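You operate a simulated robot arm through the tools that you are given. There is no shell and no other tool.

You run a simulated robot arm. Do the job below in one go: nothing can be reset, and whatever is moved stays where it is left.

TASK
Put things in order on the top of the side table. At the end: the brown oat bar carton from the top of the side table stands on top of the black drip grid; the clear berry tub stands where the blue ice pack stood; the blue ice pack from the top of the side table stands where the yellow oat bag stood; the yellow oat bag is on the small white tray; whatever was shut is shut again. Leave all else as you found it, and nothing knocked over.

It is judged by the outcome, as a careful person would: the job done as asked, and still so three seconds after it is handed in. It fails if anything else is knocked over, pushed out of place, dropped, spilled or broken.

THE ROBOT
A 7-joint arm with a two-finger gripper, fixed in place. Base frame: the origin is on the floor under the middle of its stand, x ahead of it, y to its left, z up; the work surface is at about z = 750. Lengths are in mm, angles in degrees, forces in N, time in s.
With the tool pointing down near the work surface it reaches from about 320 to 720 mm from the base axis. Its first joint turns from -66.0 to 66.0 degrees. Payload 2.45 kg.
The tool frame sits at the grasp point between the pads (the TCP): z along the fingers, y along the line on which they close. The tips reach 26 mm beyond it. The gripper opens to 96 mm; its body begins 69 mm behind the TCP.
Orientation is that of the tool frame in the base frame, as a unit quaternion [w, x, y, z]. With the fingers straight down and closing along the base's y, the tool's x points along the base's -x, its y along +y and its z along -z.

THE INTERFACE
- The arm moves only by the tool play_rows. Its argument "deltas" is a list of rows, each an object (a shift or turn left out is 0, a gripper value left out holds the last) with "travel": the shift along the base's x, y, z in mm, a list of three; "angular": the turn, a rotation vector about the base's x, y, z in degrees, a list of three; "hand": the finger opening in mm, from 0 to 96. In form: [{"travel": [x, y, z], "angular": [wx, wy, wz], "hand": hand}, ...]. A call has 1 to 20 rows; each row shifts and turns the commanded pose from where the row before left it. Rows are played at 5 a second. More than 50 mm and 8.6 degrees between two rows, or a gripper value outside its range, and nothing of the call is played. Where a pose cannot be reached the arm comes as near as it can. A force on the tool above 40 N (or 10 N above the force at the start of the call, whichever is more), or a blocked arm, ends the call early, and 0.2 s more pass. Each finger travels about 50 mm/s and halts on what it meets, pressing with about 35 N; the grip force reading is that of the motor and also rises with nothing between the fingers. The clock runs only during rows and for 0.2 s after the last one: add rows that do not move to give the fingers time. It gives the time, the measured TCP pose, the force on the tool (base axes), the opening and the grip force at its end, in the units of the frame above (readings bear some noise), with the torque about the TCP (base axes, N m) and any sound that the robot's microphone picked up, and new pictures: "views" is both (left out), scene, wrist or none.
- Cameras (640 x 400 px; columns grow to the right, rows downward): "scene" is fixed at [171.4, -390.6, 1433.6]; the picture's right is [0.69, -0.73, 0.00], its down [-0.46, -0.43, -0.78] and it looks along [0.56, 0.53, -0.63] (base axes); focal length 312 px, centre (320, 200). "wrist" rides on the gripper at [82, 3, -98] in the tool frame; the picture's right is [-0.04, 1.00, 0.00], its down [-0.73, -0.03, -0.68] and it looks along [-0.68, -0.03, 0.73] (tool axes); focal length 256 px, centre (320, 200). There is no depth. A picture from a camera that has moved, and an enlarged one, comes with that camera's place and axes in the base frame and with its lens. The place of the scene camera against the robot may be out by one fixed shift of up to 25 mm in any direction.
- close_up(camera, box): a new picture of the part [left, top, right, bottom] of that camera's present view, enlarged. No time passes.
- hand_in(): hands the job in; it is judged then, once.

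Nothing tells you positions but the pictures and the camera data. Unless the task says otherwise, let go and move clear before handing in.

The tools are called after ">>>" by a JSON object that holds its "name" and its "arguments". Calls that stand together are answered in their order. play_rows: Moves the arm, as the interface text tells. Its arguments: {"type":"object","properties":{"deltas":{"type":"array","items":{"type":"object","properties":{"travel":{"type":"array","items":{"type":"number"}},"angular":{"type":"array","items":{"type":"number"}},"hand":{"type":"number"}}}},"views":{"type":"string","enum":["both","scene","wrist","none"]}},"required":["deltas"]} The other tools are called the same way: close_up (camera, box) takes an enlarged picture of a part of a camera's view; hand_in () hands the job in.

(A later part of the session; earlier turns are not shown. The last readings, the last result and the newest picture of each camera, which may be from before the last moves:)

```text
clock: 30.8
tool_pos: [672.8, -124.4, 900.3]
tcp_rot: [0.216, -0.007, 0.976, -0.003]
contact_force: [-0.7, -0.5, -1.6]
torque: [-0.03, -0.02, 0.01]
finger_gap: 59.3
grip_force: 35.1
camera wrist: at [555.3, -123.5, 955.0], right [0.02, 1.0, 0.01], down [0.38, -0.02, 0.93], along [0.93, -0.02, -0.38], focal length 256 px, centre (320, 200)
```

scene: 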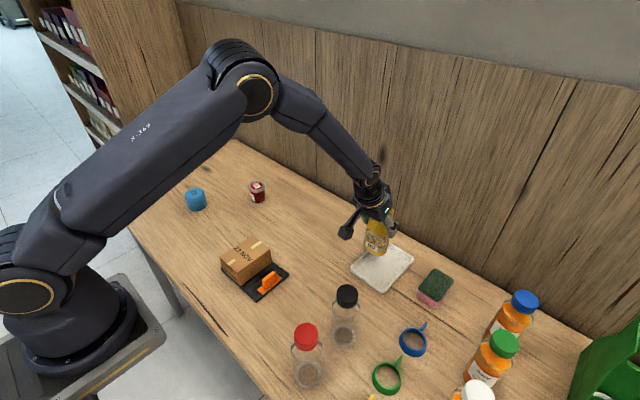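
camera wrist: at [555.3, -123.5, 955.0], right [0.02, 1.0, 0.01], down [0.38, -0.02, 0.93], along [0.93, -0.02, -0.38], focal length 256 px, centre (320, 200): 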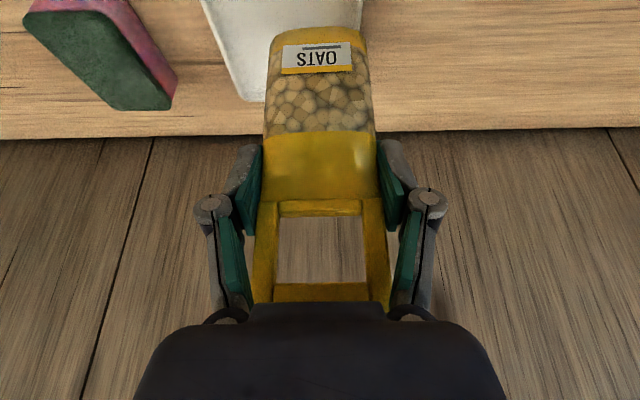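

The bag is lifted and upright, near the tray. The tray spans about x 607–763 and y -205 to -95, so its centre is near (685, -151). I'll move over the centre and lower.

>>> {"name": "play_rows", "arguments": {"deltas": [{"travel": [4, -9, 0]}, {"travel": [4, -10, 0]}, {"travel": [2, -8, 0]}, {"travel": [0, 0, -10]}, {"travel": [0, 0, -14]}, {"travel": [0, 0, -10]}, {}], "views": "both"}}

>>> {"name": "close_up", "arguments": {"camera": "scene", "box": [330, 190, 460, 310]}}

```text
clock: 32.4
tool_pos: [680.4, -153.2, 866.2]
tcp_rot: [0.217, -0.008, 0.976, -0.002]
contact_force: [-0.2, 1.0, 0.0]
torque: [0.03, 0.02, 0.02]
finger_gap: 59.4
grip_force: 35.4
camera wrist: at [565.9, -150.4, 921.5], right [0.02, 1.0, 0.01], down [0.38, -0.02, 0.93], along [0.93, -0.02, -0.38], focal length 256 px, centre (320, 200)
```

scene: 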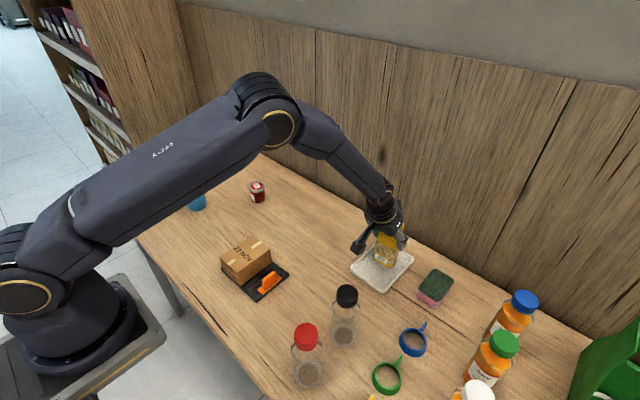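
wrist: 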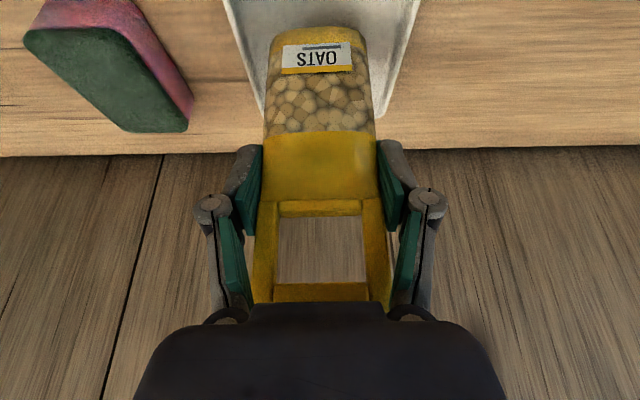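

```text
3.33 times, centred on (395, 250) of scene
camera zoom: at [171.4, -390.6, 1433.6], right [0.69, -0.73, 0.0], down [-0.46, -0.43, -0.78], along [0.56, 0.53, -0.63], focal length 1039 px, centre (70, 33)
```

zoom: 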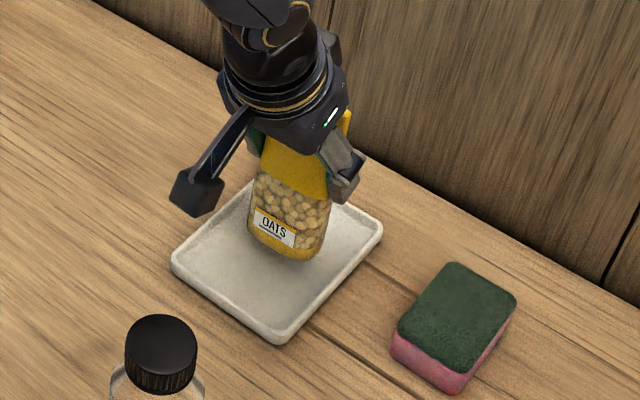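

>>> {"name": "play_rows", "arguments": {"deltas": [{"travel": [0, 0, -5]}, {"travel": [0, 0, -4]}, {"travel": [0, 0, -3]}, {}], "views": "none"}}

>>> {"name": "play_rows", "arguments": {"deltas": [{"travel": [0, 0, -1.5]}, {"travel": [0, 0, -1.5]}, {}], "views": "none"}}

```text
clock: 33.4
tool_pos: [681.6, -153.2, 854.5]
tcp_rot: [0.217, -0.009, 0.976, -0.002]
contact_force: [0.6, 0.2, -1.8]
torque: [0.0, 0.0, 0.02]
finger_gap: 59.2
grip_force: 34.8
```

```text
clock: 34.2
tool_pos: [680.6, -152.5, 850.4]
tcp_rot: [0.216, -0.009, 0.976, -0.002]
contact_force: [-0.4, 0.1, -0.6]
torque: [-0.02, -0.01, 0.03]
finger_gap: 58.9
grip_force: 35.0
```

>>> {"name": "play_rows", "arguments": {"deltas": [{"travel": [0, 0, -1]}, {"travel": [0, 0, -1]}, {}], "views": "none"}}

>>> {"name": "close_up", "arguments": {"camera": "scene", "box": [330, 190, 460, 310]}}

```text
clock: 35.0
tool_pos: [681.3, -152.3, 849.0]
tcp_rot: [0.217, -0.008, 0.976, -0.003]
contact_force: [0.2, -0.4, -0.6]
torque: [-0.03, -0.01, 0.0]
finger_gap: 59.1
grip_force: 34.7
```

```text
3.33 times, centred on (395, 250) of scene
camera zoom: at [171.4, -390.6, 1433.6], right [0.69, -0.73, 0.0], down [-0.46, -0.43, -0.78], along [0.56, 0.53, -0.63], focal length 1039 px, centre (70, 33)
```

zoom: 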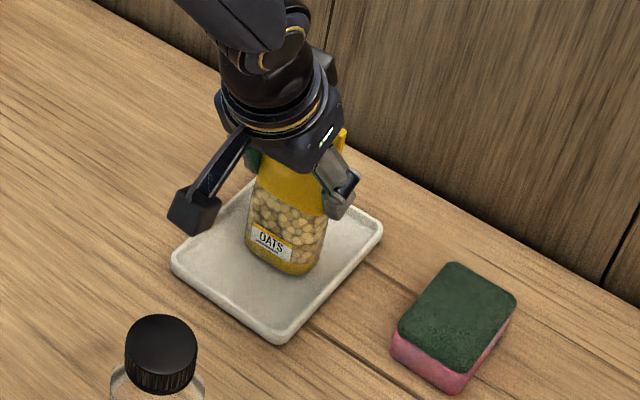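

>>> {"name": "play_rows", "arguments": {"deltas": [{"travel": [0, 0, -1]}, {"travel": [0, 0, -1]}, {}], "views": "none"}}

>>> {"name": "play_rows", "arguments": {"deltas": [{"travel": [0, 0, -1]}, {}, {}], "views": "none"}}

```text
clock: 35.8
tool_pos: [680.9, -152.8, 848.8]
tcp_rot: [0.217, -0.009, 0.976, -0.002]
contact_force: [-0.4, -0.4, -0.9]
torque: [0.02, -0.01, 0.02]
finger_gap: 59.3
grip_force: 35.0
```

```text
clock: 36.6
tool_pos: [681.4, -152.3, 847.5]
tcp_rot: [0.217, -0.008, 0.976, -0.002]
contact_force: [-2.3, 0.5, 10.1]
torque: [0.18, 0.2, -0.01]
finger_gap: 59.3
grip_force: 35.6
```

The bag has touched down on the tray. I'll ease off slightly and release slowly.

>>> {"name": "play_rows", "arguments": {"deltas": [{"travel": [0, 0, 0.7]}, {"hand": 60}, {"hand": 63}, {"hand": 68}, {"hand": 78}, {"hand": 90}, {"hand": 96}, {}], "views": "both"}}

>>> {"name": "close_up", "arguments": {"camera": "scene", "box": [330, 190, 460, 310]}}

```text
clock: 38.4
tool_pos: [680.5, -153.3, 847.1]
tcp_rot: [0.217, -0.009, 0.976, -0.002]
contact_force: [-0.4, -0.2, 0.4]
torque: [0.0, 0.01, -0.01]
finger_gap: 95.8
grip_force: 0.1
camera wrist: at [565.6, -150.3, 901.9], right [0.02, 1.0, 0.01], down [0.38, -0.02, 0.93], along [0.93, -0.02, -0.38], focal length 256 px, centre (320, 200)
```

scene: 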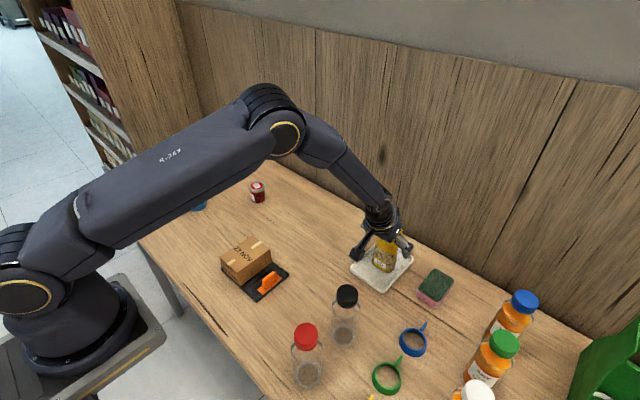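
wrist: 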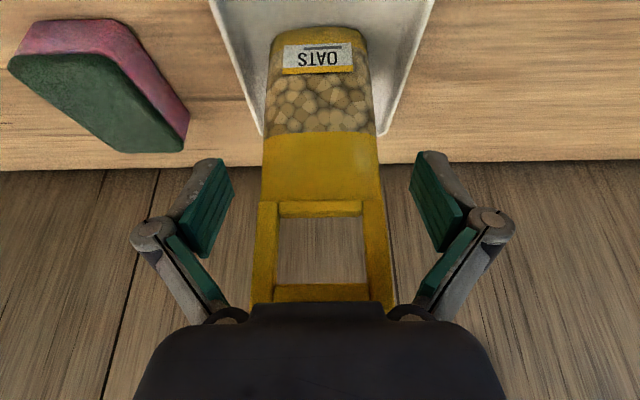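

```text
3.33 times, centred on (395, 250) of scene
camera zoom: at [171.4, -390.6, 1433.6], right [0.69, -0.73, 0.0], down [-0.46, -0.43, -0.78], along [0.56, 0.53, -0.63], focal length 1039 px, centre (70, 33)
```

zoom: 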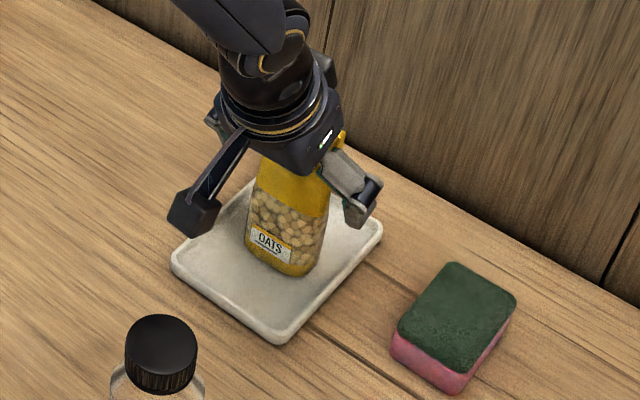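

The bag stands on the tray and the fingers are open. I'll back out along the tool axis.

>>> {"name": "play_rows", "arguments": {"deltas": [{"travel": [-5, 0, 10]}, {"travel": [-10, 0, 21]}, {"travel": [-12, 0, 25]}, {"travel": [-15, 0, 30]}, {"travel": [-15, 5, 30]}, {}], "views": "both"}}

>>> {"name": "close_up", "arguments": {"camera": "scene", "box": [330, 190, 460, 310]}}

```text
clock: 39.8
tool_pos: [624.1, -146.7, 964.8]
tcp_rot: [0.216, -0.008, 0.976, -0.003]
contact_force: [-0.2, 0.0, -0.7]
torque: [0.03, 0.03, 0.02]
finger_gap: 96.1
grip_force: 0.1
camera wrist: at [509.3, -145.2, 1019.2], right [0.02, 1.0, 0.01], down [0.38, -0.02, 0.93], along [0.93, -0.02, -0.38], focal length 256 px, centre (320, 200)
```

scene: 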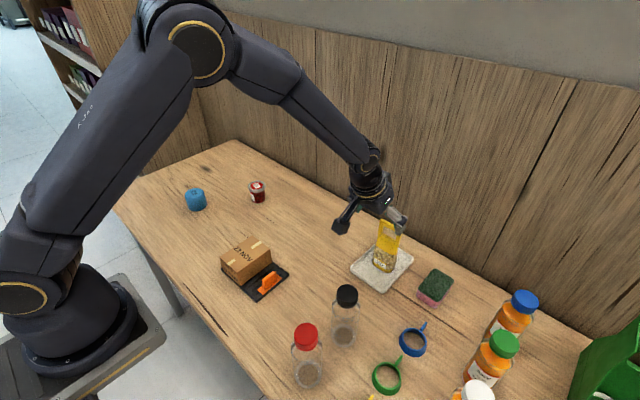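
wrist: 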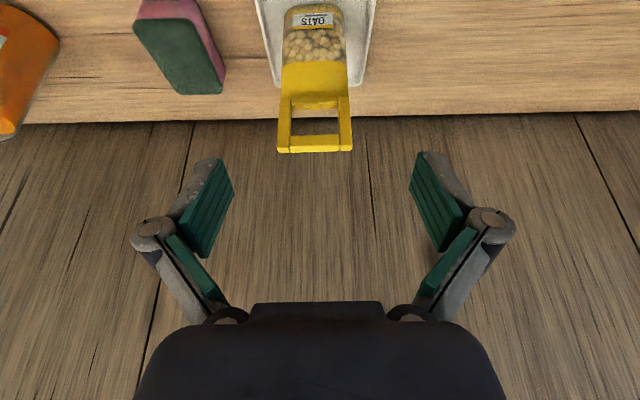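

```text
3.33 times, centred on (395, 250) of scene
camera zoom: at [171.4, -390.6, 1433.6], right [0.69, -0.73, 0.0], down [-0.46, -0.43, -0.78], along [0.56, 0.53, -0.63], focal length 1039 px, centre (70, 33)
```

zoom: 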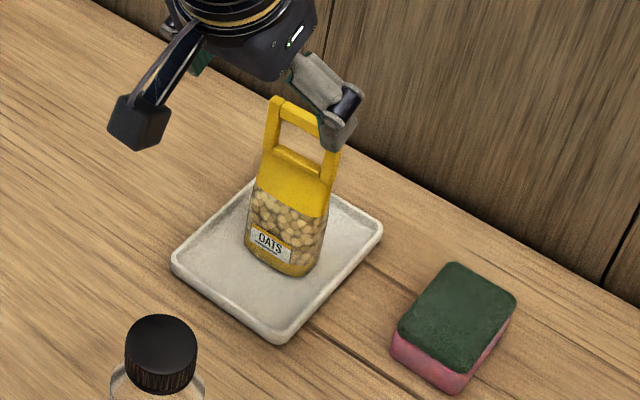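

The bag is upright on the tray. Next is the ice pack: I'll travel high across the table to look at it, keeping the same tilt.

>>> {"name": "play_rows", "arguments": {"deltas": [{"travel": [-16.5, 37, 0]}, {"travel": [-16.5, 37, 0]}, {"travel": [-16.5, 37, 0]}, {"travel": [-16.5, 37, 0]}, {"travel": [-16.5, 37, 0]}, {"travel": [-16.5, 37, 0]}, {"travel": [-16.5, 37, 0]}, {"travel": [-16.5, 37, 0]}, {"travel": [-16.5, 37, 0]}, {"travel": [-16.5, 37, 0]}, {"travel": [-16.5, 37, 0]}, {"travel": [-16.5, 37, 0]}, {"travel": [-16.5, 37, 0]}, {"travel": [-16.5, 37, 0]}, {"travel": [-16.5, 37, 0]}, {"travel": [-16.5, 37, 0]}, {}], "views": "both"}}

```text
clock: 43.4
tool_pos: [359.8, 444.1, 963.0]
tcp_rot: [0.216, -0.009, 0.976, -0.002]
contact_force: [-0.7, 0.5, 0.2]
torque: [0.01, 0.0, 0.0]
finger_gap: 96.1
grip_force: 0.0
camera wrist: at [245.0, 446.4, 1017.4], right [0.02, 1.0, 0.01], down [0.38, -0.02, 0.93], along [0.93, -0.02, -0.38], focal length 256 px, centre (320, 200)
```

scene: 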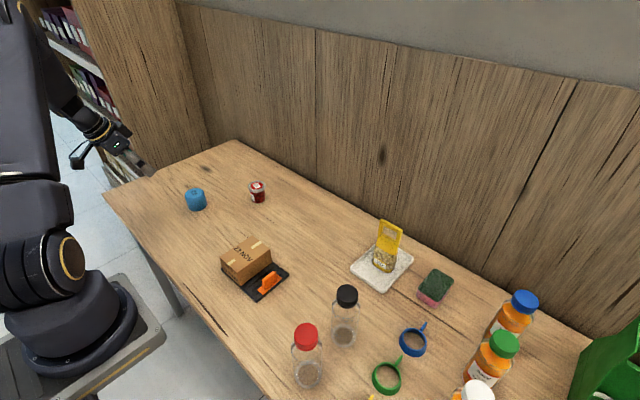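
wrist: 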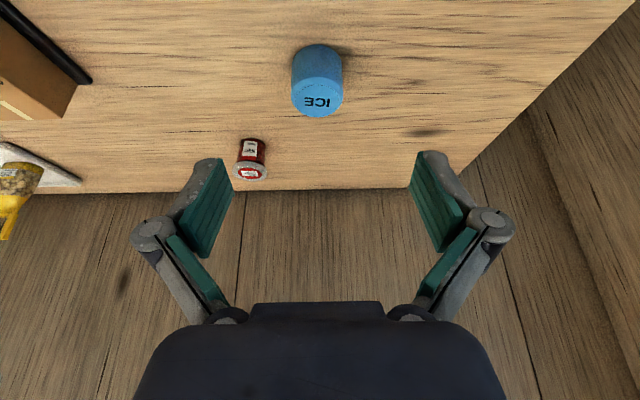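

>>> {"name": "close_up", "arguments": {"camera": "wrist", "box": [270, 30, 370, 130]}}

>>> {"name": "close_up", "arguments": {"camera": "wrist", "box": [215, 120, 295, 190]}}

>>> {"name": "close_up", "arguments": {"camera": "scene", "box": [170, 170, 290, 230]}}

>>> {"name": "close_up", "arguments": {"camera": "scene", "box": [340, 205, 430, 300]}}

```text
4.00 times, centred on (320, 80) of wrist
camera zoom: at [245.0, 446.4, 1017.4], right [0.02, 1.0, 0.01], down [0.38, -0.02, 0.93], along [0.93, -0.02, -0.38], focal length 1024 px, centre (320, 680)
```

zoom: 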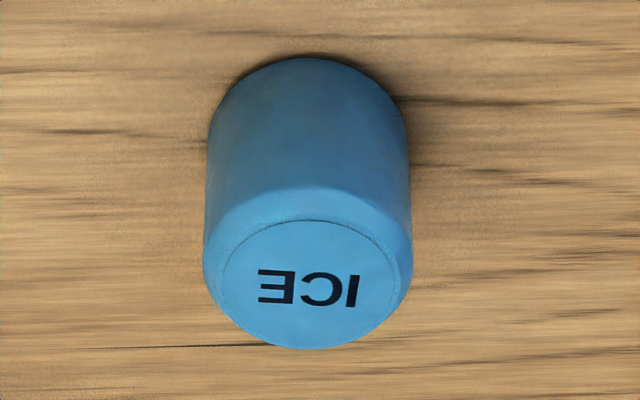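

```text
5.71 times, centred on (255, 155) of wrist
camera zoom: at [245.0, 446.4, 1017.4], right [0.02, 1.0, 0.01], down [0.38, -0.02, 0.93], along [0.93, -0.02, -0.38], focal length 1463 px, centre (691, 457)
```

zoom: 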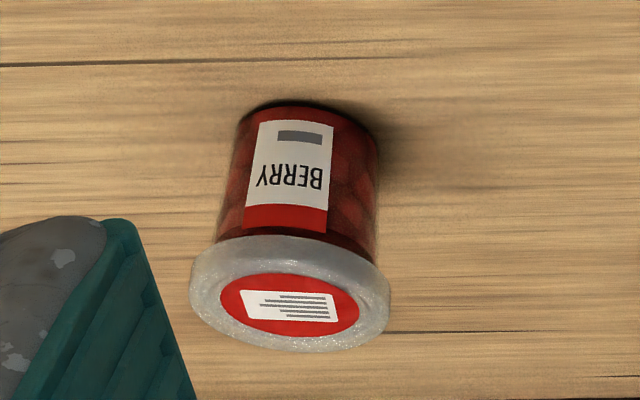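

```text
5.33 times, centred on (230, 200) of scene
camera zoom: at [171.4, -390.5, 1433.6], right [0.69, -0.73, 0.0], down [-0.46, -0.43, -0.78], along [0.56, 0.53, -0.63], focal length 1662 px, centre (800, 200)
```

zoom: 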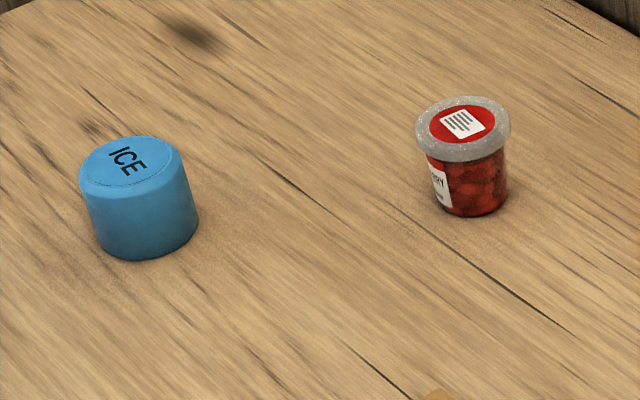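

```text
4.21 times, centred on (385, 252) of scene
camera zoom: at [171.4, -390.5, 1433.6], right [0.69, -0.73, 0.0], down [-0.46, -0.43, -0.78], along [0.56, 0.53, -0.63], focal length 1312 px, centre (46, -21)
```

zoom: 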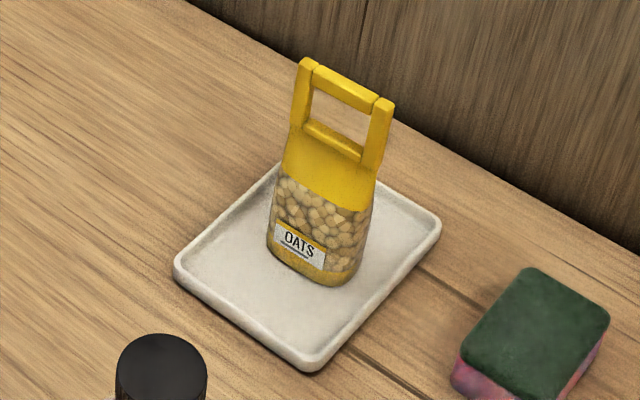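

The ice pack is a cylinder about 61 mm across and 53 mm tall, centred near (474.5, 441). I'll approach along the tilted tool axis.

>>> {"name": "play_rows", "arguments": {"deltas": [{"travel": [20, -1, -20]}, {"travel": [20, -1, -20]}, {"travel": [20, -1, -20]}, {"travel": [12, 0, -25]}, {"travel": [12, 0, -25]}, {}], "views": "both"}}

```text
clock: 44.8
tool_pos: [442.7, 440.9, 853.8]
tcp_rot: [0.217, -0.009, 0.976, -0.002]
contact_force: [-0.4, -0.6, 0.5]
torque: [-0.01, 0.01, 0.0]
finger_gap: 95.7
grip_force: 0.1
camera wrist: at [327.6, 443.2, 908.3], right [0.02, 1.0, 0.01], down [0.38, -0.02, 0.93], along [0.93, -0.02, -0.38], focal length 256 px, centre (320, 200)
```

scene: 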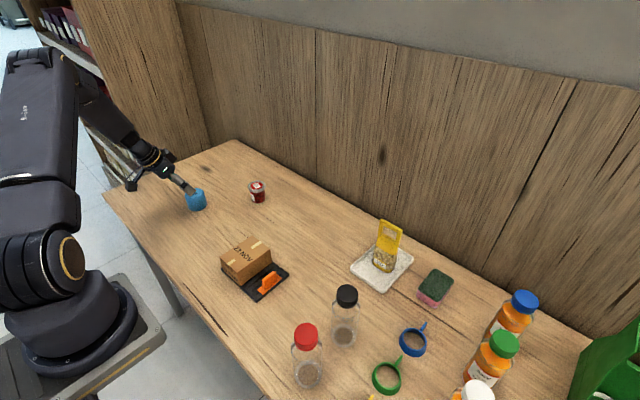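
wrist: 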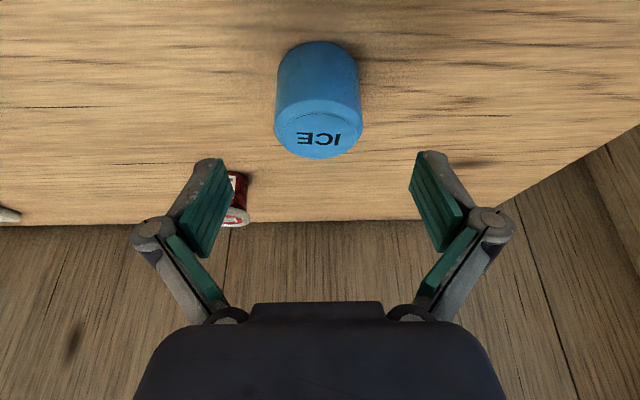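

>>> {"name": "play_rows", "arguments": {"deltas": [{"travel": [10.5, 0, -23]}, {"travel": [10.5, 0, -23]}, {"travel": [10.5, 0, -22]}, {}], "views": "both"}}

```text
clock: 45.8
tool_pos: [474.6, 442.2, 785.2]
tcp_rot: [0.217, -0.009, 0.976, -0.001]
contact_force: [0.2, 0.1, -0.7]
torque: [-0.01, -0.01, -0.01]
finger_gap: 96.0
grip_force: 0.1
camera wrist: at [360.1, 444.0, 840.6], right [0.02, 1.0, 0.01], down [0.38, -0.02, 0.93], along [0.93, -0.02, -0.38], focal length 256 px, centre (320, 200)
```

scene: 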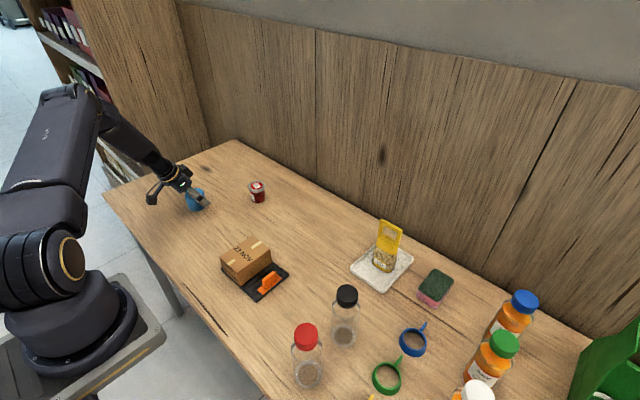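
wrist: 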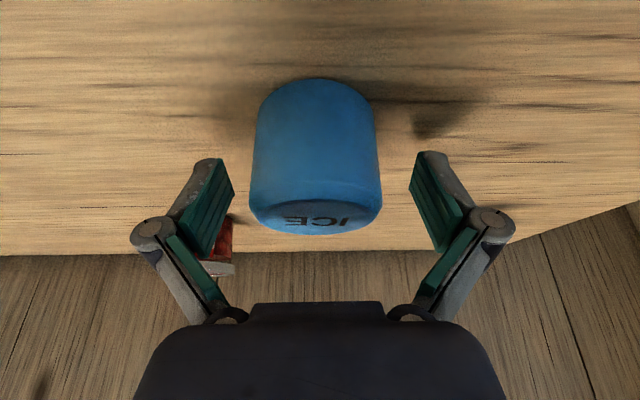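

>>> {"name": "play_rows", "arguments": {"deltas": [{"travel": [0, -1.5, 0]}, {"hand": 80}, {"hand": 68}, {"hand": 58}, {"hand": 48}, {"hand": 40}, {}, {}], "views": "wrist"}}

```text
clock: 47.6
tool_pos: [475.3, 439.4, 786.3]
tcp_rot: [0.217, -0.009, 0.976, -0.001]
contact_force: [-2.6, -0.3, 3.6]
torque: [0.03, 0.09, 0.03]
finger_gap: 58.7
grip_force: 35.2
camera wrist: at [359.9, 442.4, 840.8], right [0.02, 1.0, 0.01], down [0.38, -0.02, 0.93], along [0.93, -0.02, -0.38], focal length 256 px, centre (320, 200)
```

wrist: 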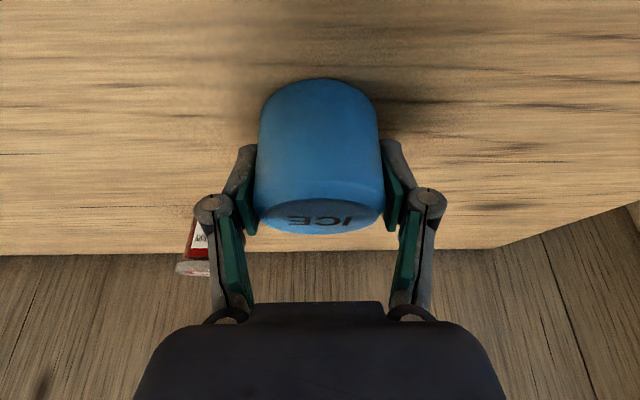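

Gripped at 58.7 mm. Lifting slowly.

>>> {"name": "play_rows", "arguments": {"deltas": [{"travel": [0, 0, 3]}, {"travel": [0, 0, 4]}, {"travel": [0, 0, 5]}, {"travel": [0, 0, 6]}, {}, {}], "views": "both"}}

>>> {"name": "close_up", "arguments": {"camera": "scene", "box": [140, 150, 260, 230]}}

```text
clock: 49.0
tool_pos: [475.1, 439.7, 802.7]
tcp_rot: [0.216, -0.009, 0.976, -0.002]
contact_force: [0.0, 0.2, -1.6]
torque: [-0.04, -0.01, -0.04]
finger_gap: 58.6
grip_force: 35.6
camera wrist: at [360.2, 442.2, 858.2], right [0.02, 1.0, 0.01], down [0.38, -0.02, 0.93], along [0.93, -0.02, -0.38], focal length 256 px, centre (320, 200)
```

scene: 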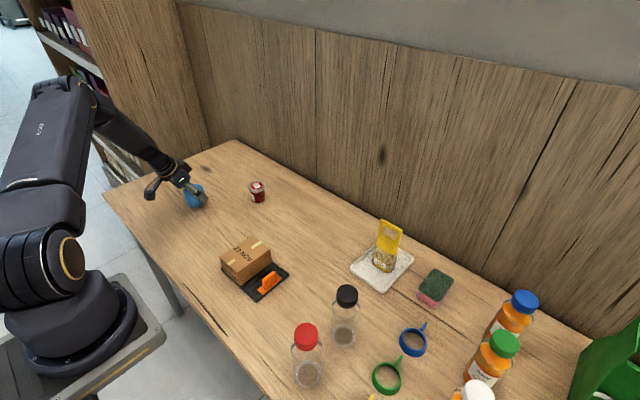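
wrist: 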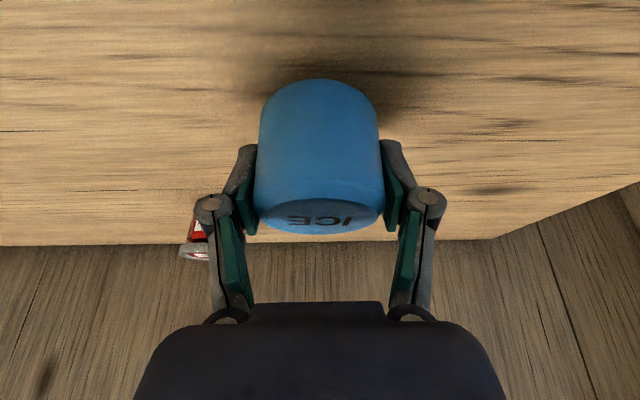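

```text
5.00 times, centred on (200, 190) of scene
camera zoom: at [171.4, -390.5, 1433.6], right [0.69, -0.73, 0.0], down [-0.46, -0.43, -0.78], along [0.56, 0.53, -0.63], focal length 1558 px, centre (920, 250)
```

zoom: 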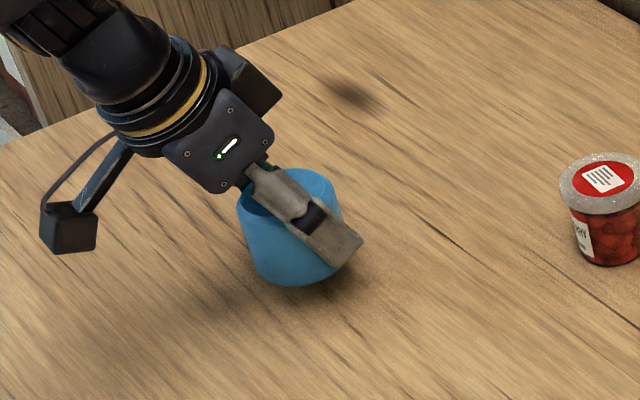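

The pack is held upright. I'll raise it and carry it to the bag's former spot.

>>> {"name": "play_rows", "arguments": {"deltas": [{"travel": [0, 0, 10]}, {"travel": [0, 0, 20]}, {"travel": [0, 0, 20]}, {"travel": [5, -8, 15]}, {"travel": [12, -18, 0]}, {"travel": [15, -24, 0]}, {"travel": [15, -24, 0]}, {"travel": [15, -24, 0]}, {"travel": [15, -24, 0]}, {"travel": [15, -24, 0]}, {"travel": [15, -24, 0]}, {"travel": [15, -24, 0]}, {"travel": [15, -24, 0]}, {"travel": [15, -24, 0]}, {"travel": [15, -24, 0]}, {"travel": [15, -24, 0]}, {"travel": [15, -24, 0]}, {"travel": [15, -24, 0]}, {}], "views": "both"}}

```text
clock: 53.0
tool_pos: [687.6, 102.8, 867.8]
tcp_rot: [0.216, -0.008, 0.976, -0.002]
contact_force: [-0.6, -0.2, -1.6]
torque: [-0.02, 0.02, 0.01]
finger_gap: 58.4
grip_force: 35.0
camera wrist: at [572.0, 103.6, 923.5], right [0.02, 1.0, 0.01], down [0.38, -0.02, 0.93], along [0.93, -0.02, -0.38], focal length 256 px, centre (320, 200)
```

scene: 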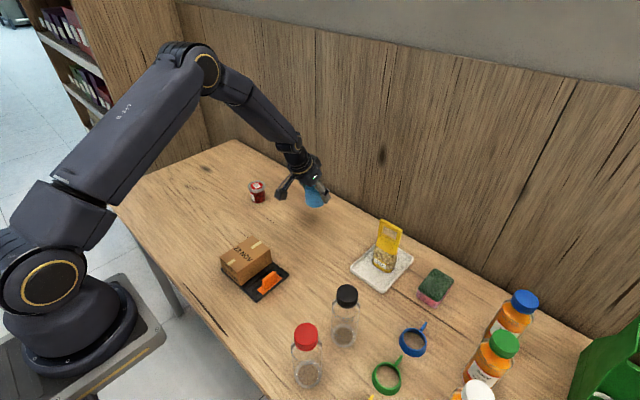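
wrist: 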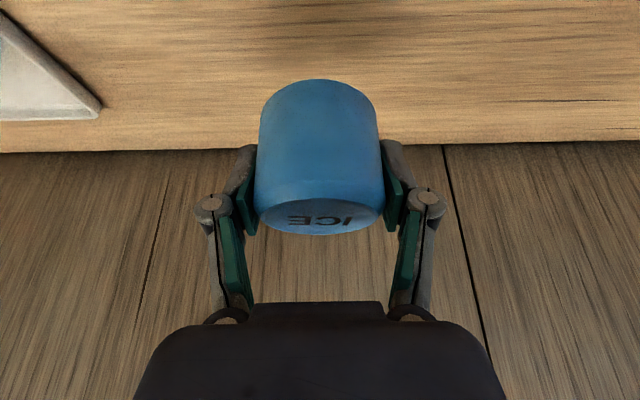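

>>> {"name": "play_rows", "arguments": {"deltas": [{"travel": [11, -17, 0]}, {"travel": [11, -17, 0]}, {"travel": [10, -15, 0]}, {"travel": [9.5, -14.3, 0]}, {}, {"travel": [0, 0, -15]}, {"travel": [0, 0, -18]}, {"travel": [0, 0, -18]}, {"travel": [0, 0, -12]}, {"travel": [0, 0, -6]}, {}], "views": "both"}}

```text
clock: 55.4
tool_pos: [729.0, 39.6, 799.3]
tcp_rot: [0.216, -0.008, 0.976, -0.002]
contact_force: [-0.2, -0.2, -1.0]
torque: [0.02, -0.02, 0.0]
finger_gap: 58.5
grip_force: 35.1
camera wrist: at [614.0, 40.7, 853.7], right [0.02, 1.0, 0.01], down [0.38, -0.02, 0.93], along [0.93, -0.02, -0.38], focal length 256 px, centre (320, 200)
```

scene: 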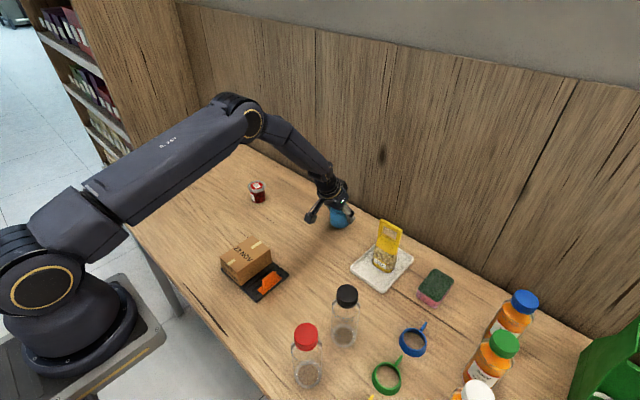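
wrist: 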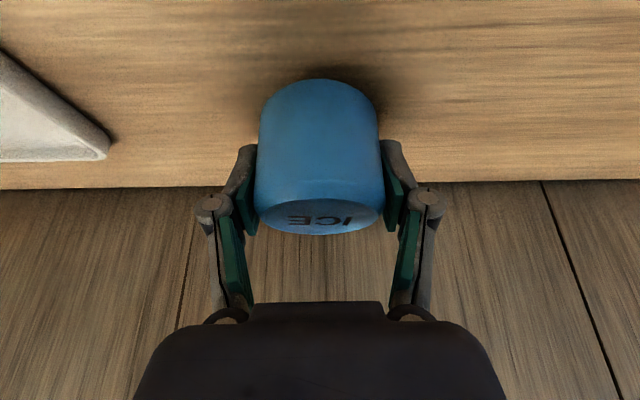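

>>> {"name": "play_rows", "arguments": {"deltas": [{"travel": [0, 0, -4]}, {"travel": [0, 0, -4]}, {"travel": [0, 0, -3]}, {}], "views": "none"}}

>>> {"name": "play_rows", "arguments": {"deltas": [{"travel": [0, 0, -1]}, {"travel": [0, 0, -1]}, {}], "views": "none"}}

```text
clock: 56.4
tool_pos: [728.6, 39.2, 787.5]
tcp_rot: [0.217, -0.008, 0.976, -0.002]
contact_force: [0.7, 0.5, -1.1]
torque: [0.02, 0.03, 0.0]
finger_gap: 58.2
grip_force: 34.8
```

```text
clock: 57.2
tool_pos: [729.9, 39.0, 785.0]
tcp_rot: [0.216, -0.009, 0.976, -0.001]
contact_force: [-0.2, 0.5, -1.3]
torque: [0.01, -0.01, 0.02]
finger_gap: 58.4
grip_force: 35.2
```

>>> {"name": "play_rows", "arguments": {"deltas": [{"travel": [0, 0, -0.7]}, {}, {}], "views": "none"}}

>>> {"name": "play_rows", "arguments": {"deltas": [{"travel": [0, 0, -0.7]}, {}, {}], "views": "none"}}

```text
clock: 58.0
tool_pos: [729.7, 39.1, 786.3]
tcp_rot: [0.216, -0.007, 0.976, -0.002]
contact_force: [-0.5, -0.3, 3.8]
torque: [0.11, 0.08, 0.06]
finger_gap: 58.6
grip_force: 34.8
```

```text
clock: 58.8
tool_pos: [729.9, 38.6, 786.8]
tcp_rot: [0.217, -0.009, 0.976, -0.002]
contact_force: [-4.3, 0.3, 12.1]
torque: [0.26, 0.32, 0.08]
finger_gap: 58.2
grip_force: 35.2
```

Contact. I'll ease up slightly and release slowly.

>>> {"name": "play_rows", "arguments": {"deltas": [{"travel": [0, 0, 0.8]}, {"hand": 59}, {"hand": 62}, {"hand": 68}, {"hand": 78}, {"hand": 90}, {"hand": 96}, {}], "views": "both"}}

>>> {"name": "play_rows", "arguments": {"deltas": [{"travel": [-5, 0, 10]}, {"travel": [-10, 0, 21]}, {"travel": [-12, 0, 25]}, {"travel": [-15, 0, 30]}, {"travel": [-15, 0, 30]}, {}], "views": "both"}}

```text
clock: 60.6
tool_pos: [729.6, 38.2, 785.6]
tcp_rot: [0.216, -0.008, 0.976, -0.002]
contact_force: [0.4, -1.0, 0.1]
torque: [0.0, -0.02, -0.01]
finger_gap: 96.2
grip_force: 0.0
camera wrist: at [613.6, 40.9, 840.8], right [0.02, 1.0, 0.01], down [0.38, -0.02, 0.93], along [0.93, -0.02, -0.38], focal length 256 px, centre (320, 200)
```

scene: 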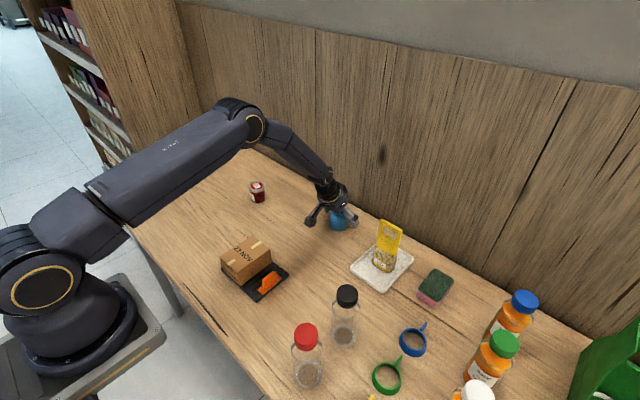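
wrist: 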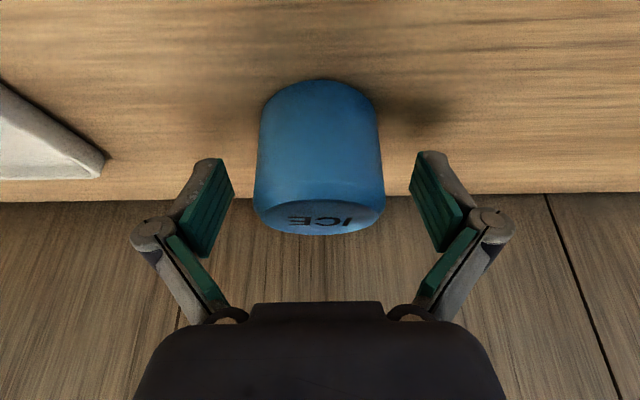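

```text
clock: 62.0
tool_pos: [671.3, 38.0, 901.5]
tcp_rot: [0.217, -0.008, 0.976, -0.003]
contact_force: [-0.2, -0.3, 1.4]
torque: [-0.01, 0.01, 0.01]
finger_gap: 96.2
grip_force: 0.2
camera wrist: at [556.3, 40.8, 957.0], right [0.02, 1.0, 0.01], down [0.38, -0.02, 0.93], along [0.93, -0.02, -0.38], focal length 256 px, centre (320, 200)
```

scene: 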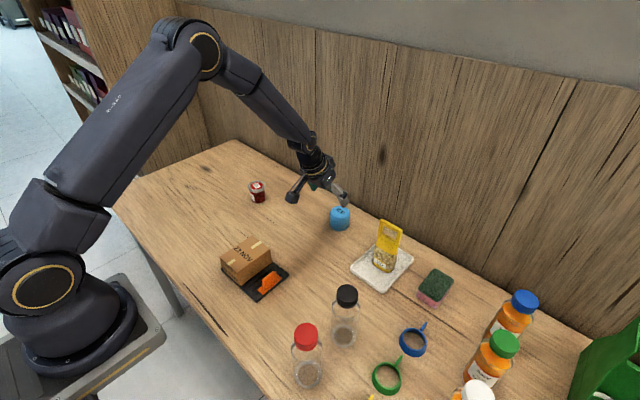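
wrist: 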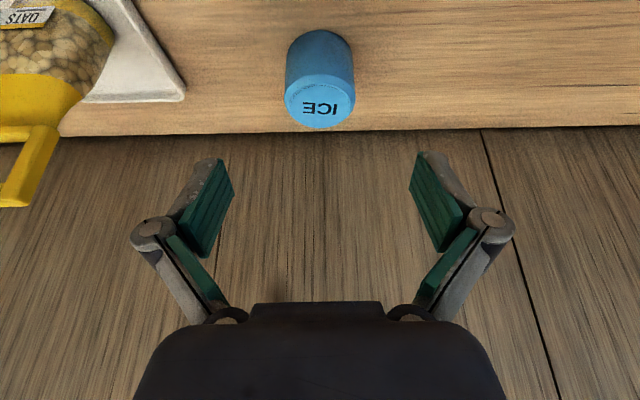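

The ice pack stands where the bag stood. Next is the berry tub near (636, 320); its lid is about 60 mm across, its body narrower, and its top near z 809. I'll move to a pre-grasp pose and check.

>>> {"name": "play_rows", "arguments": {"deltas": [{"travel": [-15, 25, 2]}, {"travel": [-15, 35, 2]}, {"travel": [-15, 37, 2]}, {"travel": [-15, 37, 0]}, {"travel": [-10, 37, 0]}, {"travel": [-10, 37, 0]}, {"travel": [-5, 37, 0]}, {"travel": [-1, 37, 0]}, {}], "views": "both"}}

>>> {"name": "close_up", "arguments": {"camera": "wrist", "box": [260, 10, 380, 130]}}

>>> {"name": "close_up", "arguments": {"camera": "scene", "box": [300, 180, 430, 300]}}

```text
clock: 64.0
tool_pos: [586.4, 321.8, 906.6]
tcp_rot: [0.217, -0.009, 0.976, -0.002]
contact_force: [-0.3, -0.1, -0.5]
torque: [0.02, 0.0, 0.0]
finger_gap: 95.9
grip_force: 0.2
camera wrist: at [471.0, 323.3, 962.6], right [0.02, 1.0, 0.01], down [0.38, -0.02, 0.93], along [0.93, -0.02, -0.38], focal length 256 px, centre (320, 200)
```

scene: 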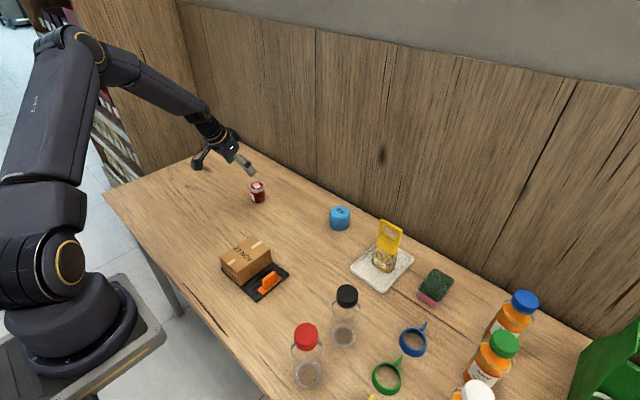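
wrist: 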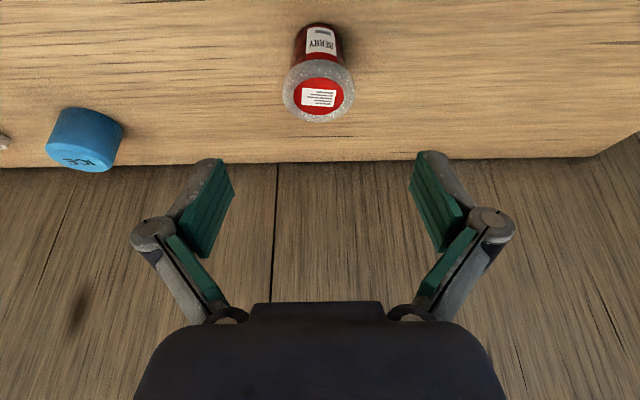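

```text
3.33 times, centred on (320, 70) of wrist
camera zoom: at [471.0, 323.3, 962.6], right [0.02, 1.0, 0.01], down [0.38, -0.02, 0.93], along [0.93, -0.02, -0.38], focal length 853 px, centre (320, 633)
```

zoom: 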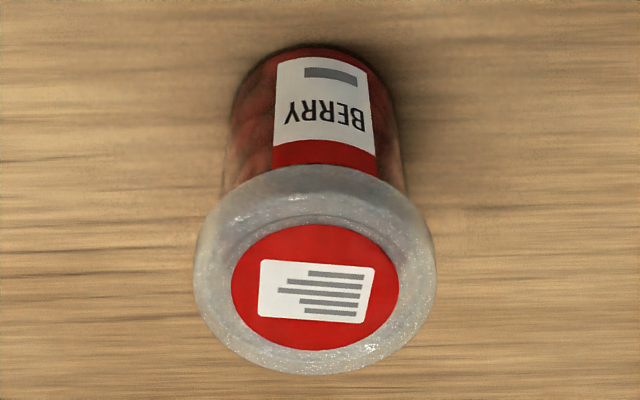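

```text
3.33 times, centred on (365, 240) of scene
camera zoom: at [171.4, -390.5, 1433.6], right [0.69, -0.73, 0.0], down [-0.46, -0.43, -0.78], along [0.56, 0.53, -0.63], focal length 1039 px, centre (170, 67)
```

zoom: 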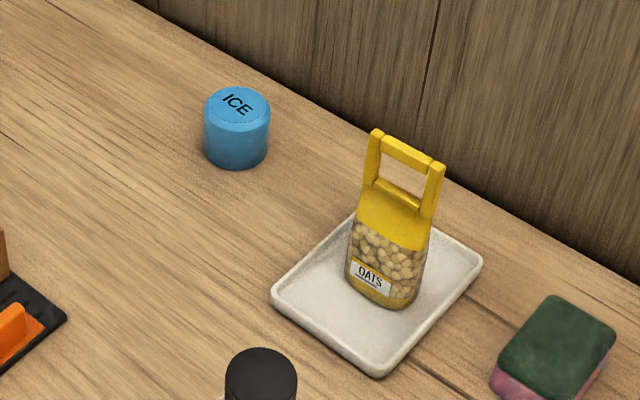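

>>> {"name": "play_rows", "arguments": {"deltas": [{"travel": [9.6, -0.3, -22]}, {"travel": [9.6, -0.3, -22]}, {"travel": [9.6, -0.3, -22]}, {"travel": [9.6, -0.3, -20]}, {}], "views": "both"}}

```text
clock: 65.2
tool_pos: [625.4, 319.8, 820.8]
tcp_rot: [0.216, -0.008, 0.976, -0.001]
contact_force: [0.4, 0.1, 0.1]
torque: [0.0, -0.03, 0.03]
finger_gap: 96.1
grip_force: 0.0
camera wrist: at [509.7, 321.9, 875.5], right [0.02, 1.0, 0.01], down [0.38, -0.02, 0.93], along [0.93, -0.02, -0.38], focal length 256 px, centre (320, 200)
```

scene: 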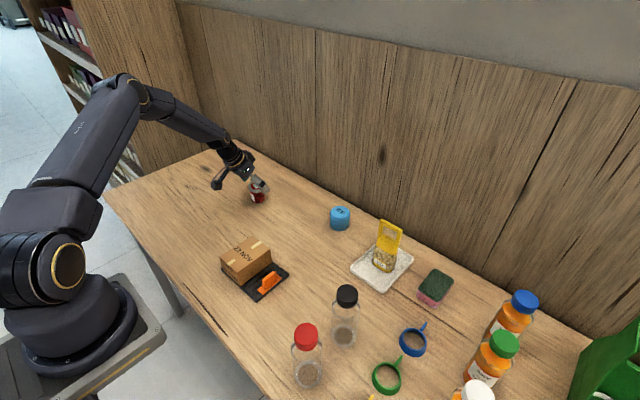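
wrist: 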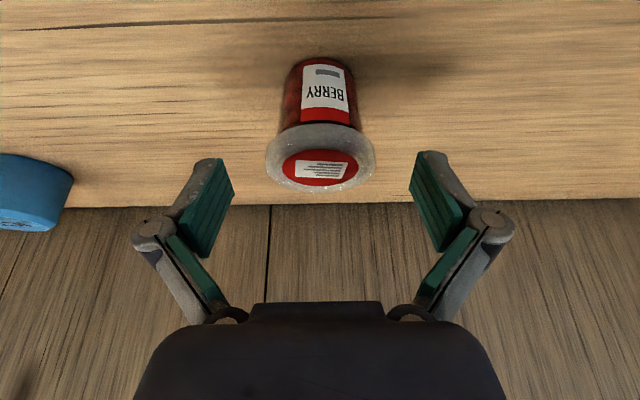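

>>> {"name": "play_rows", "arguments": {"deltas": [{"travel": [5, 0, -12]}, {"travel": [4.5, 0, -12]}, {}, {"hand": 80}, {"hand": 70}, {"hand": 62}, {"hand": 54}, {"hand": 48}, {}, {}], "views": "both"}}

>>> {"name": "close_up", "arguments": {"camera": "scene", "box": [210, 140, 310, 220]}}

```text
clock: 67.4
tool_pos: [633.3, 319.0, 797.3]
tcp_rot: [0.216, -0.008, 0.976, -0.002]
contact_force: [-1.7, 1.1, 2.6]
torque: [-0.03, 0.06, -0.02]
finger_gap: 57.0
grip_force: 34.9
camera wrist: at [518.8, 321.4, 852.2], right [0.02, 1.0, 0.01], down [0.38, -0.02, 0.93], along [0.93, -0.02, -0.38], focal length 256 px, centre (320, 200)
```

scene: 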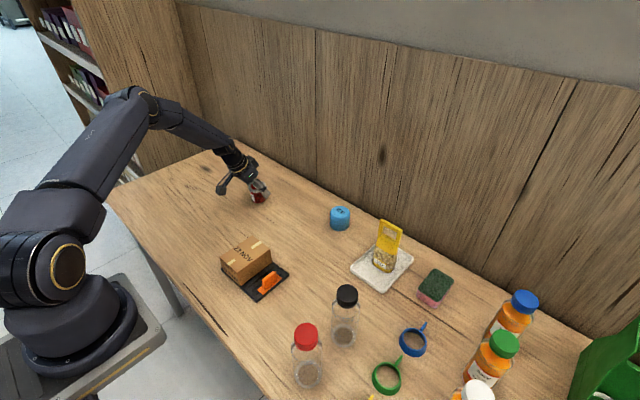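
wrist: 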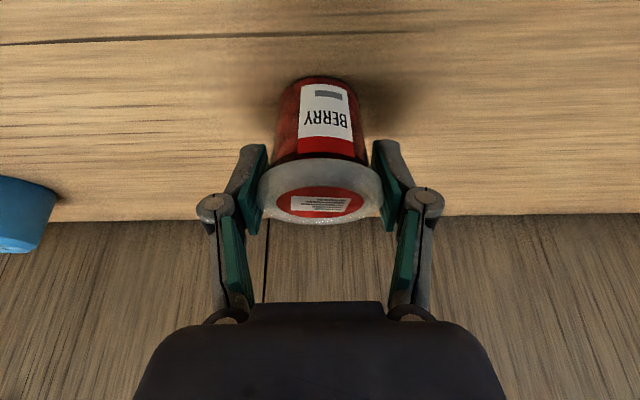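

```text
5.00 times, centred on (260, 180) of scene
camera zoom: at [171.3, -390.6, 1433.6], right [0.69, -0.73, 0.0], down [-0.46, -0.43, -0.78], along [0.56, 0.53, -0.63], focal length 1558 px, centre (620, 300)
```

zoom: 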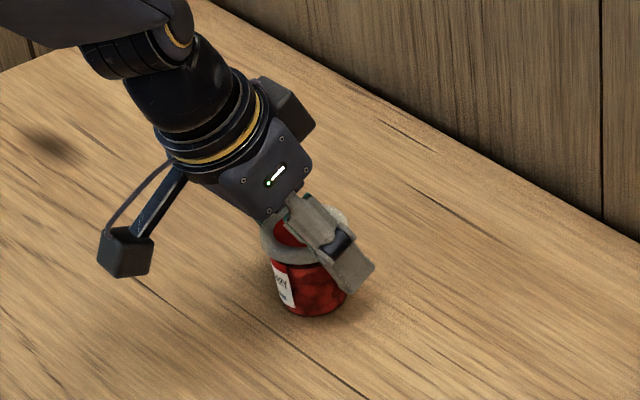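

The lid rim is gripped at 57 mm. I'll lift a little to check the whole tub comes along.

>>> {"name": "play_rows", "arguments": {"deltas": [{"travel": [0, 0, 2]}, {"travel": [0, 0, 3]}, {"travel": [0, 0, 3]}, {}, {}], "views": "both"}}

>>> {"name": "close_up", "arguments": {"camera": "scene", "box": [210, 140, 310, 220]}}

>>> {"name": "close_up", "arguments": {"camera": "wrist", "box": [230, 60, 410, 240]}}

```text
clock: 68.6
tool_pos: [634.2, 318.2, 804.4]
tcp_rot: [0.216, -0.008, 0.976, -0.002]
contact_force: [-1.2, 0.3, -1.4]
torque: [0.01, -0.02, -0.01]
finger_gap: 56.8
grip_force: 34.8
camera wrist: at [518.8, 321.6, 860.3], right [0.02, 1.0, 0.01], down [0.38, -0.02, 0.93], along [0.93, -0.02, -0.38], focal length 256 px, centre (320, 200)
```

scene: 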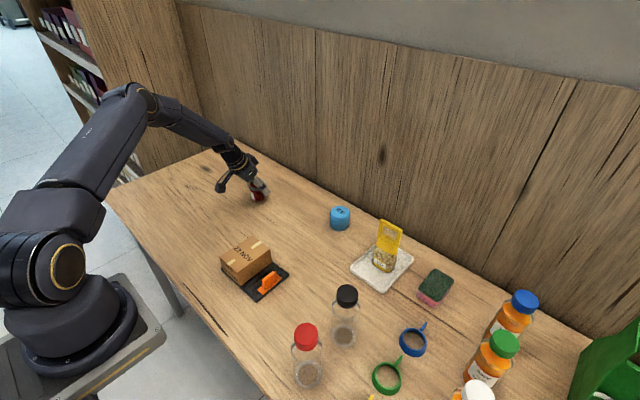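
wrist: 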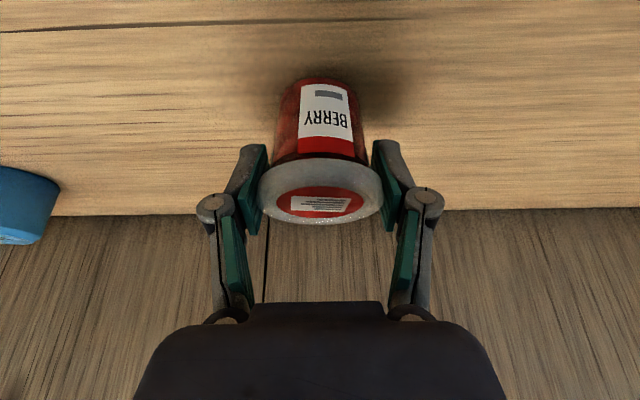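

```text
5.00 times, centred on (260, 180) of scene
camera zoom: at [171.4, -390.6, 1433.6], right [0.69, -0.73, 0.0], down [-0.46, -0.43, -0.78], along [0.56, 0.53, -0.63], focal length 1558 px, centre (620, 300)
```

zoom: 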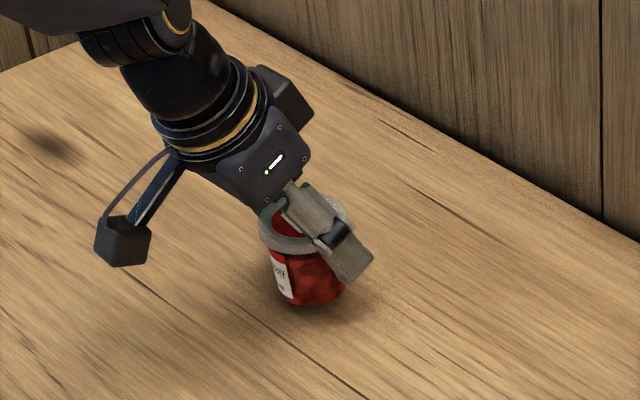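

```text
2.22 times, centred on (320, 150) of wrist
camera zoom: at [518.8, 321.6, 860.3], right [0.02, 1.0, 0.01], down [0.38, -0.02, 0.93], along [0.93, -0.02, -0.38], focal length 569 px, centre (320, 311)
```

zoom: 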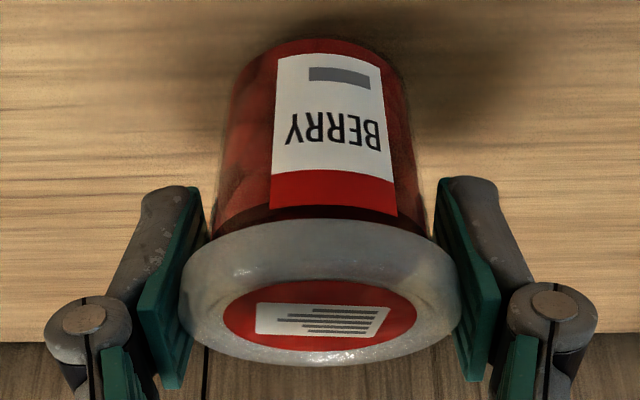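

The whole tub comes up with the lid on. I'll carry it to the ice pack's former spot at (474.5, 441).

>>> {"name": "play_rows", "arguments": {"deltas": [{"travel": [0, 0, 8]}, {"travel": [0, 0, 15]}, {"travel": [-4, 3, 15]}, {"travel": [-10, 7, 5]}, {"travel": [-15, 11, 0]}, {"travel": [-18, 14, 0]}, {"travel": [-18, 14, 0]}, {"travel": [-18, 14, 0]}, {"travel": [-18, 14, 0]}, {"travel": [-18, 14, 0]}, {"travel": [-18, 14, 0]}, {"travel": [-15, 11, 0]}, {"travel": [-8, 5, 0]}, {}, {}], "views": "both"}}

```text
clock: 71.8
tool_pos: [473.3, 441.0, 848.4]
tcp_rot: [0.216, -0.008, 0.976, -0.002]
contact_force: [0.7, 0.3, -0.9]
torque: [0.03, 0.0, -0.01]
finger_gap: 56.7
grip_force: 35.2
camera wrist: at [357.9, 442.9, 903.8], right [0.02, 1.0, 0.01], down [0.38, -0.02, 0.93], along [0.93, -0.02, -0.38], focal length 256 px, centre (320, 200)
```

scene: 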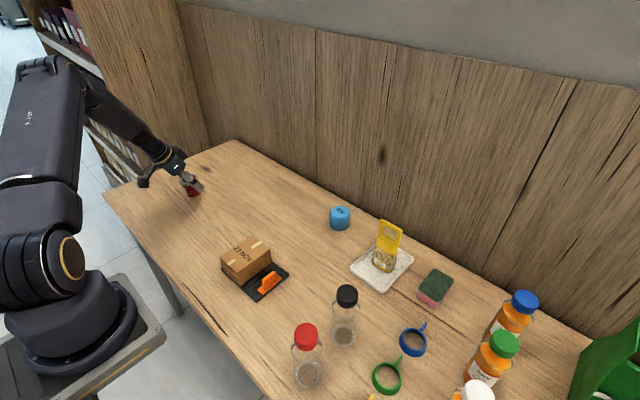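
wrist: 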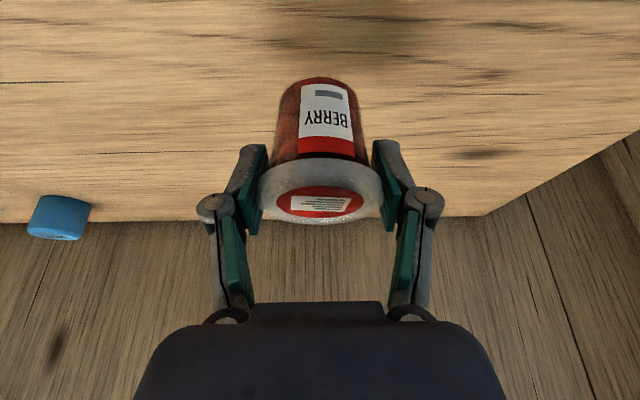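

>>> {"name": "play_rows", "arguments": {"deltas": [{"travel": [0.5, -0.5, -10]}, {"travel": [0, 0, -14]}, {"travel": [0, 0, -12]}, {"travel": [0, 0, -7]}, {"travel": [0, 0, -4]}, {}], "views": "both"}}

>>> {"name": "play_rows", "arguments": {"deltas": [{"travel": [0, 0, -1]}, {"travel": [0, 0, -1]}, {}], "views": "none"}}

```text
clock: 73.2
tool_pos: [475.4, 440.9, 800.6]
tcp_rot: [0.216, -0.009, 0.976, -0.002]
contact_force: [0.0, -0.5, -1.1]
torque: [0.03, -0.01, -0.03]
finger_gap: 56.9
grip_force: 35.2
camera wrist: at [359.5, 442.4, 856.3], right [0.02, 1.0, 0.01], down [0.38, -0.02, 0.93], along [0.93, -0.02, -0.38], focal length 256 px, centre (320, 200)
```

scene: 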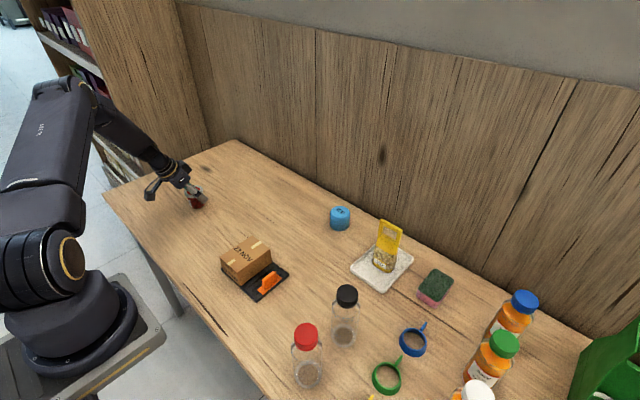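
wrist: 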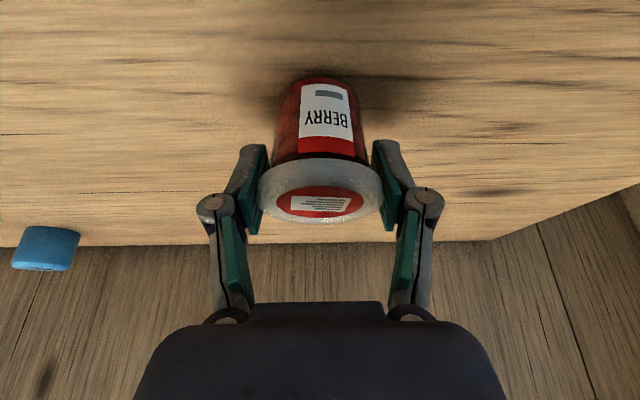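

```text
clock: 74.0
tool_pos: [474.4, 439.7, 799.8]
tcp_rot: [0.217, -0.008, 0.976, -0.003]
contact_force: [-0.6, -0.1, -0.3]
torque: [-0.01, 0.0, -0.06]
finger_gap: 57.0
grip_force: 34.8
```

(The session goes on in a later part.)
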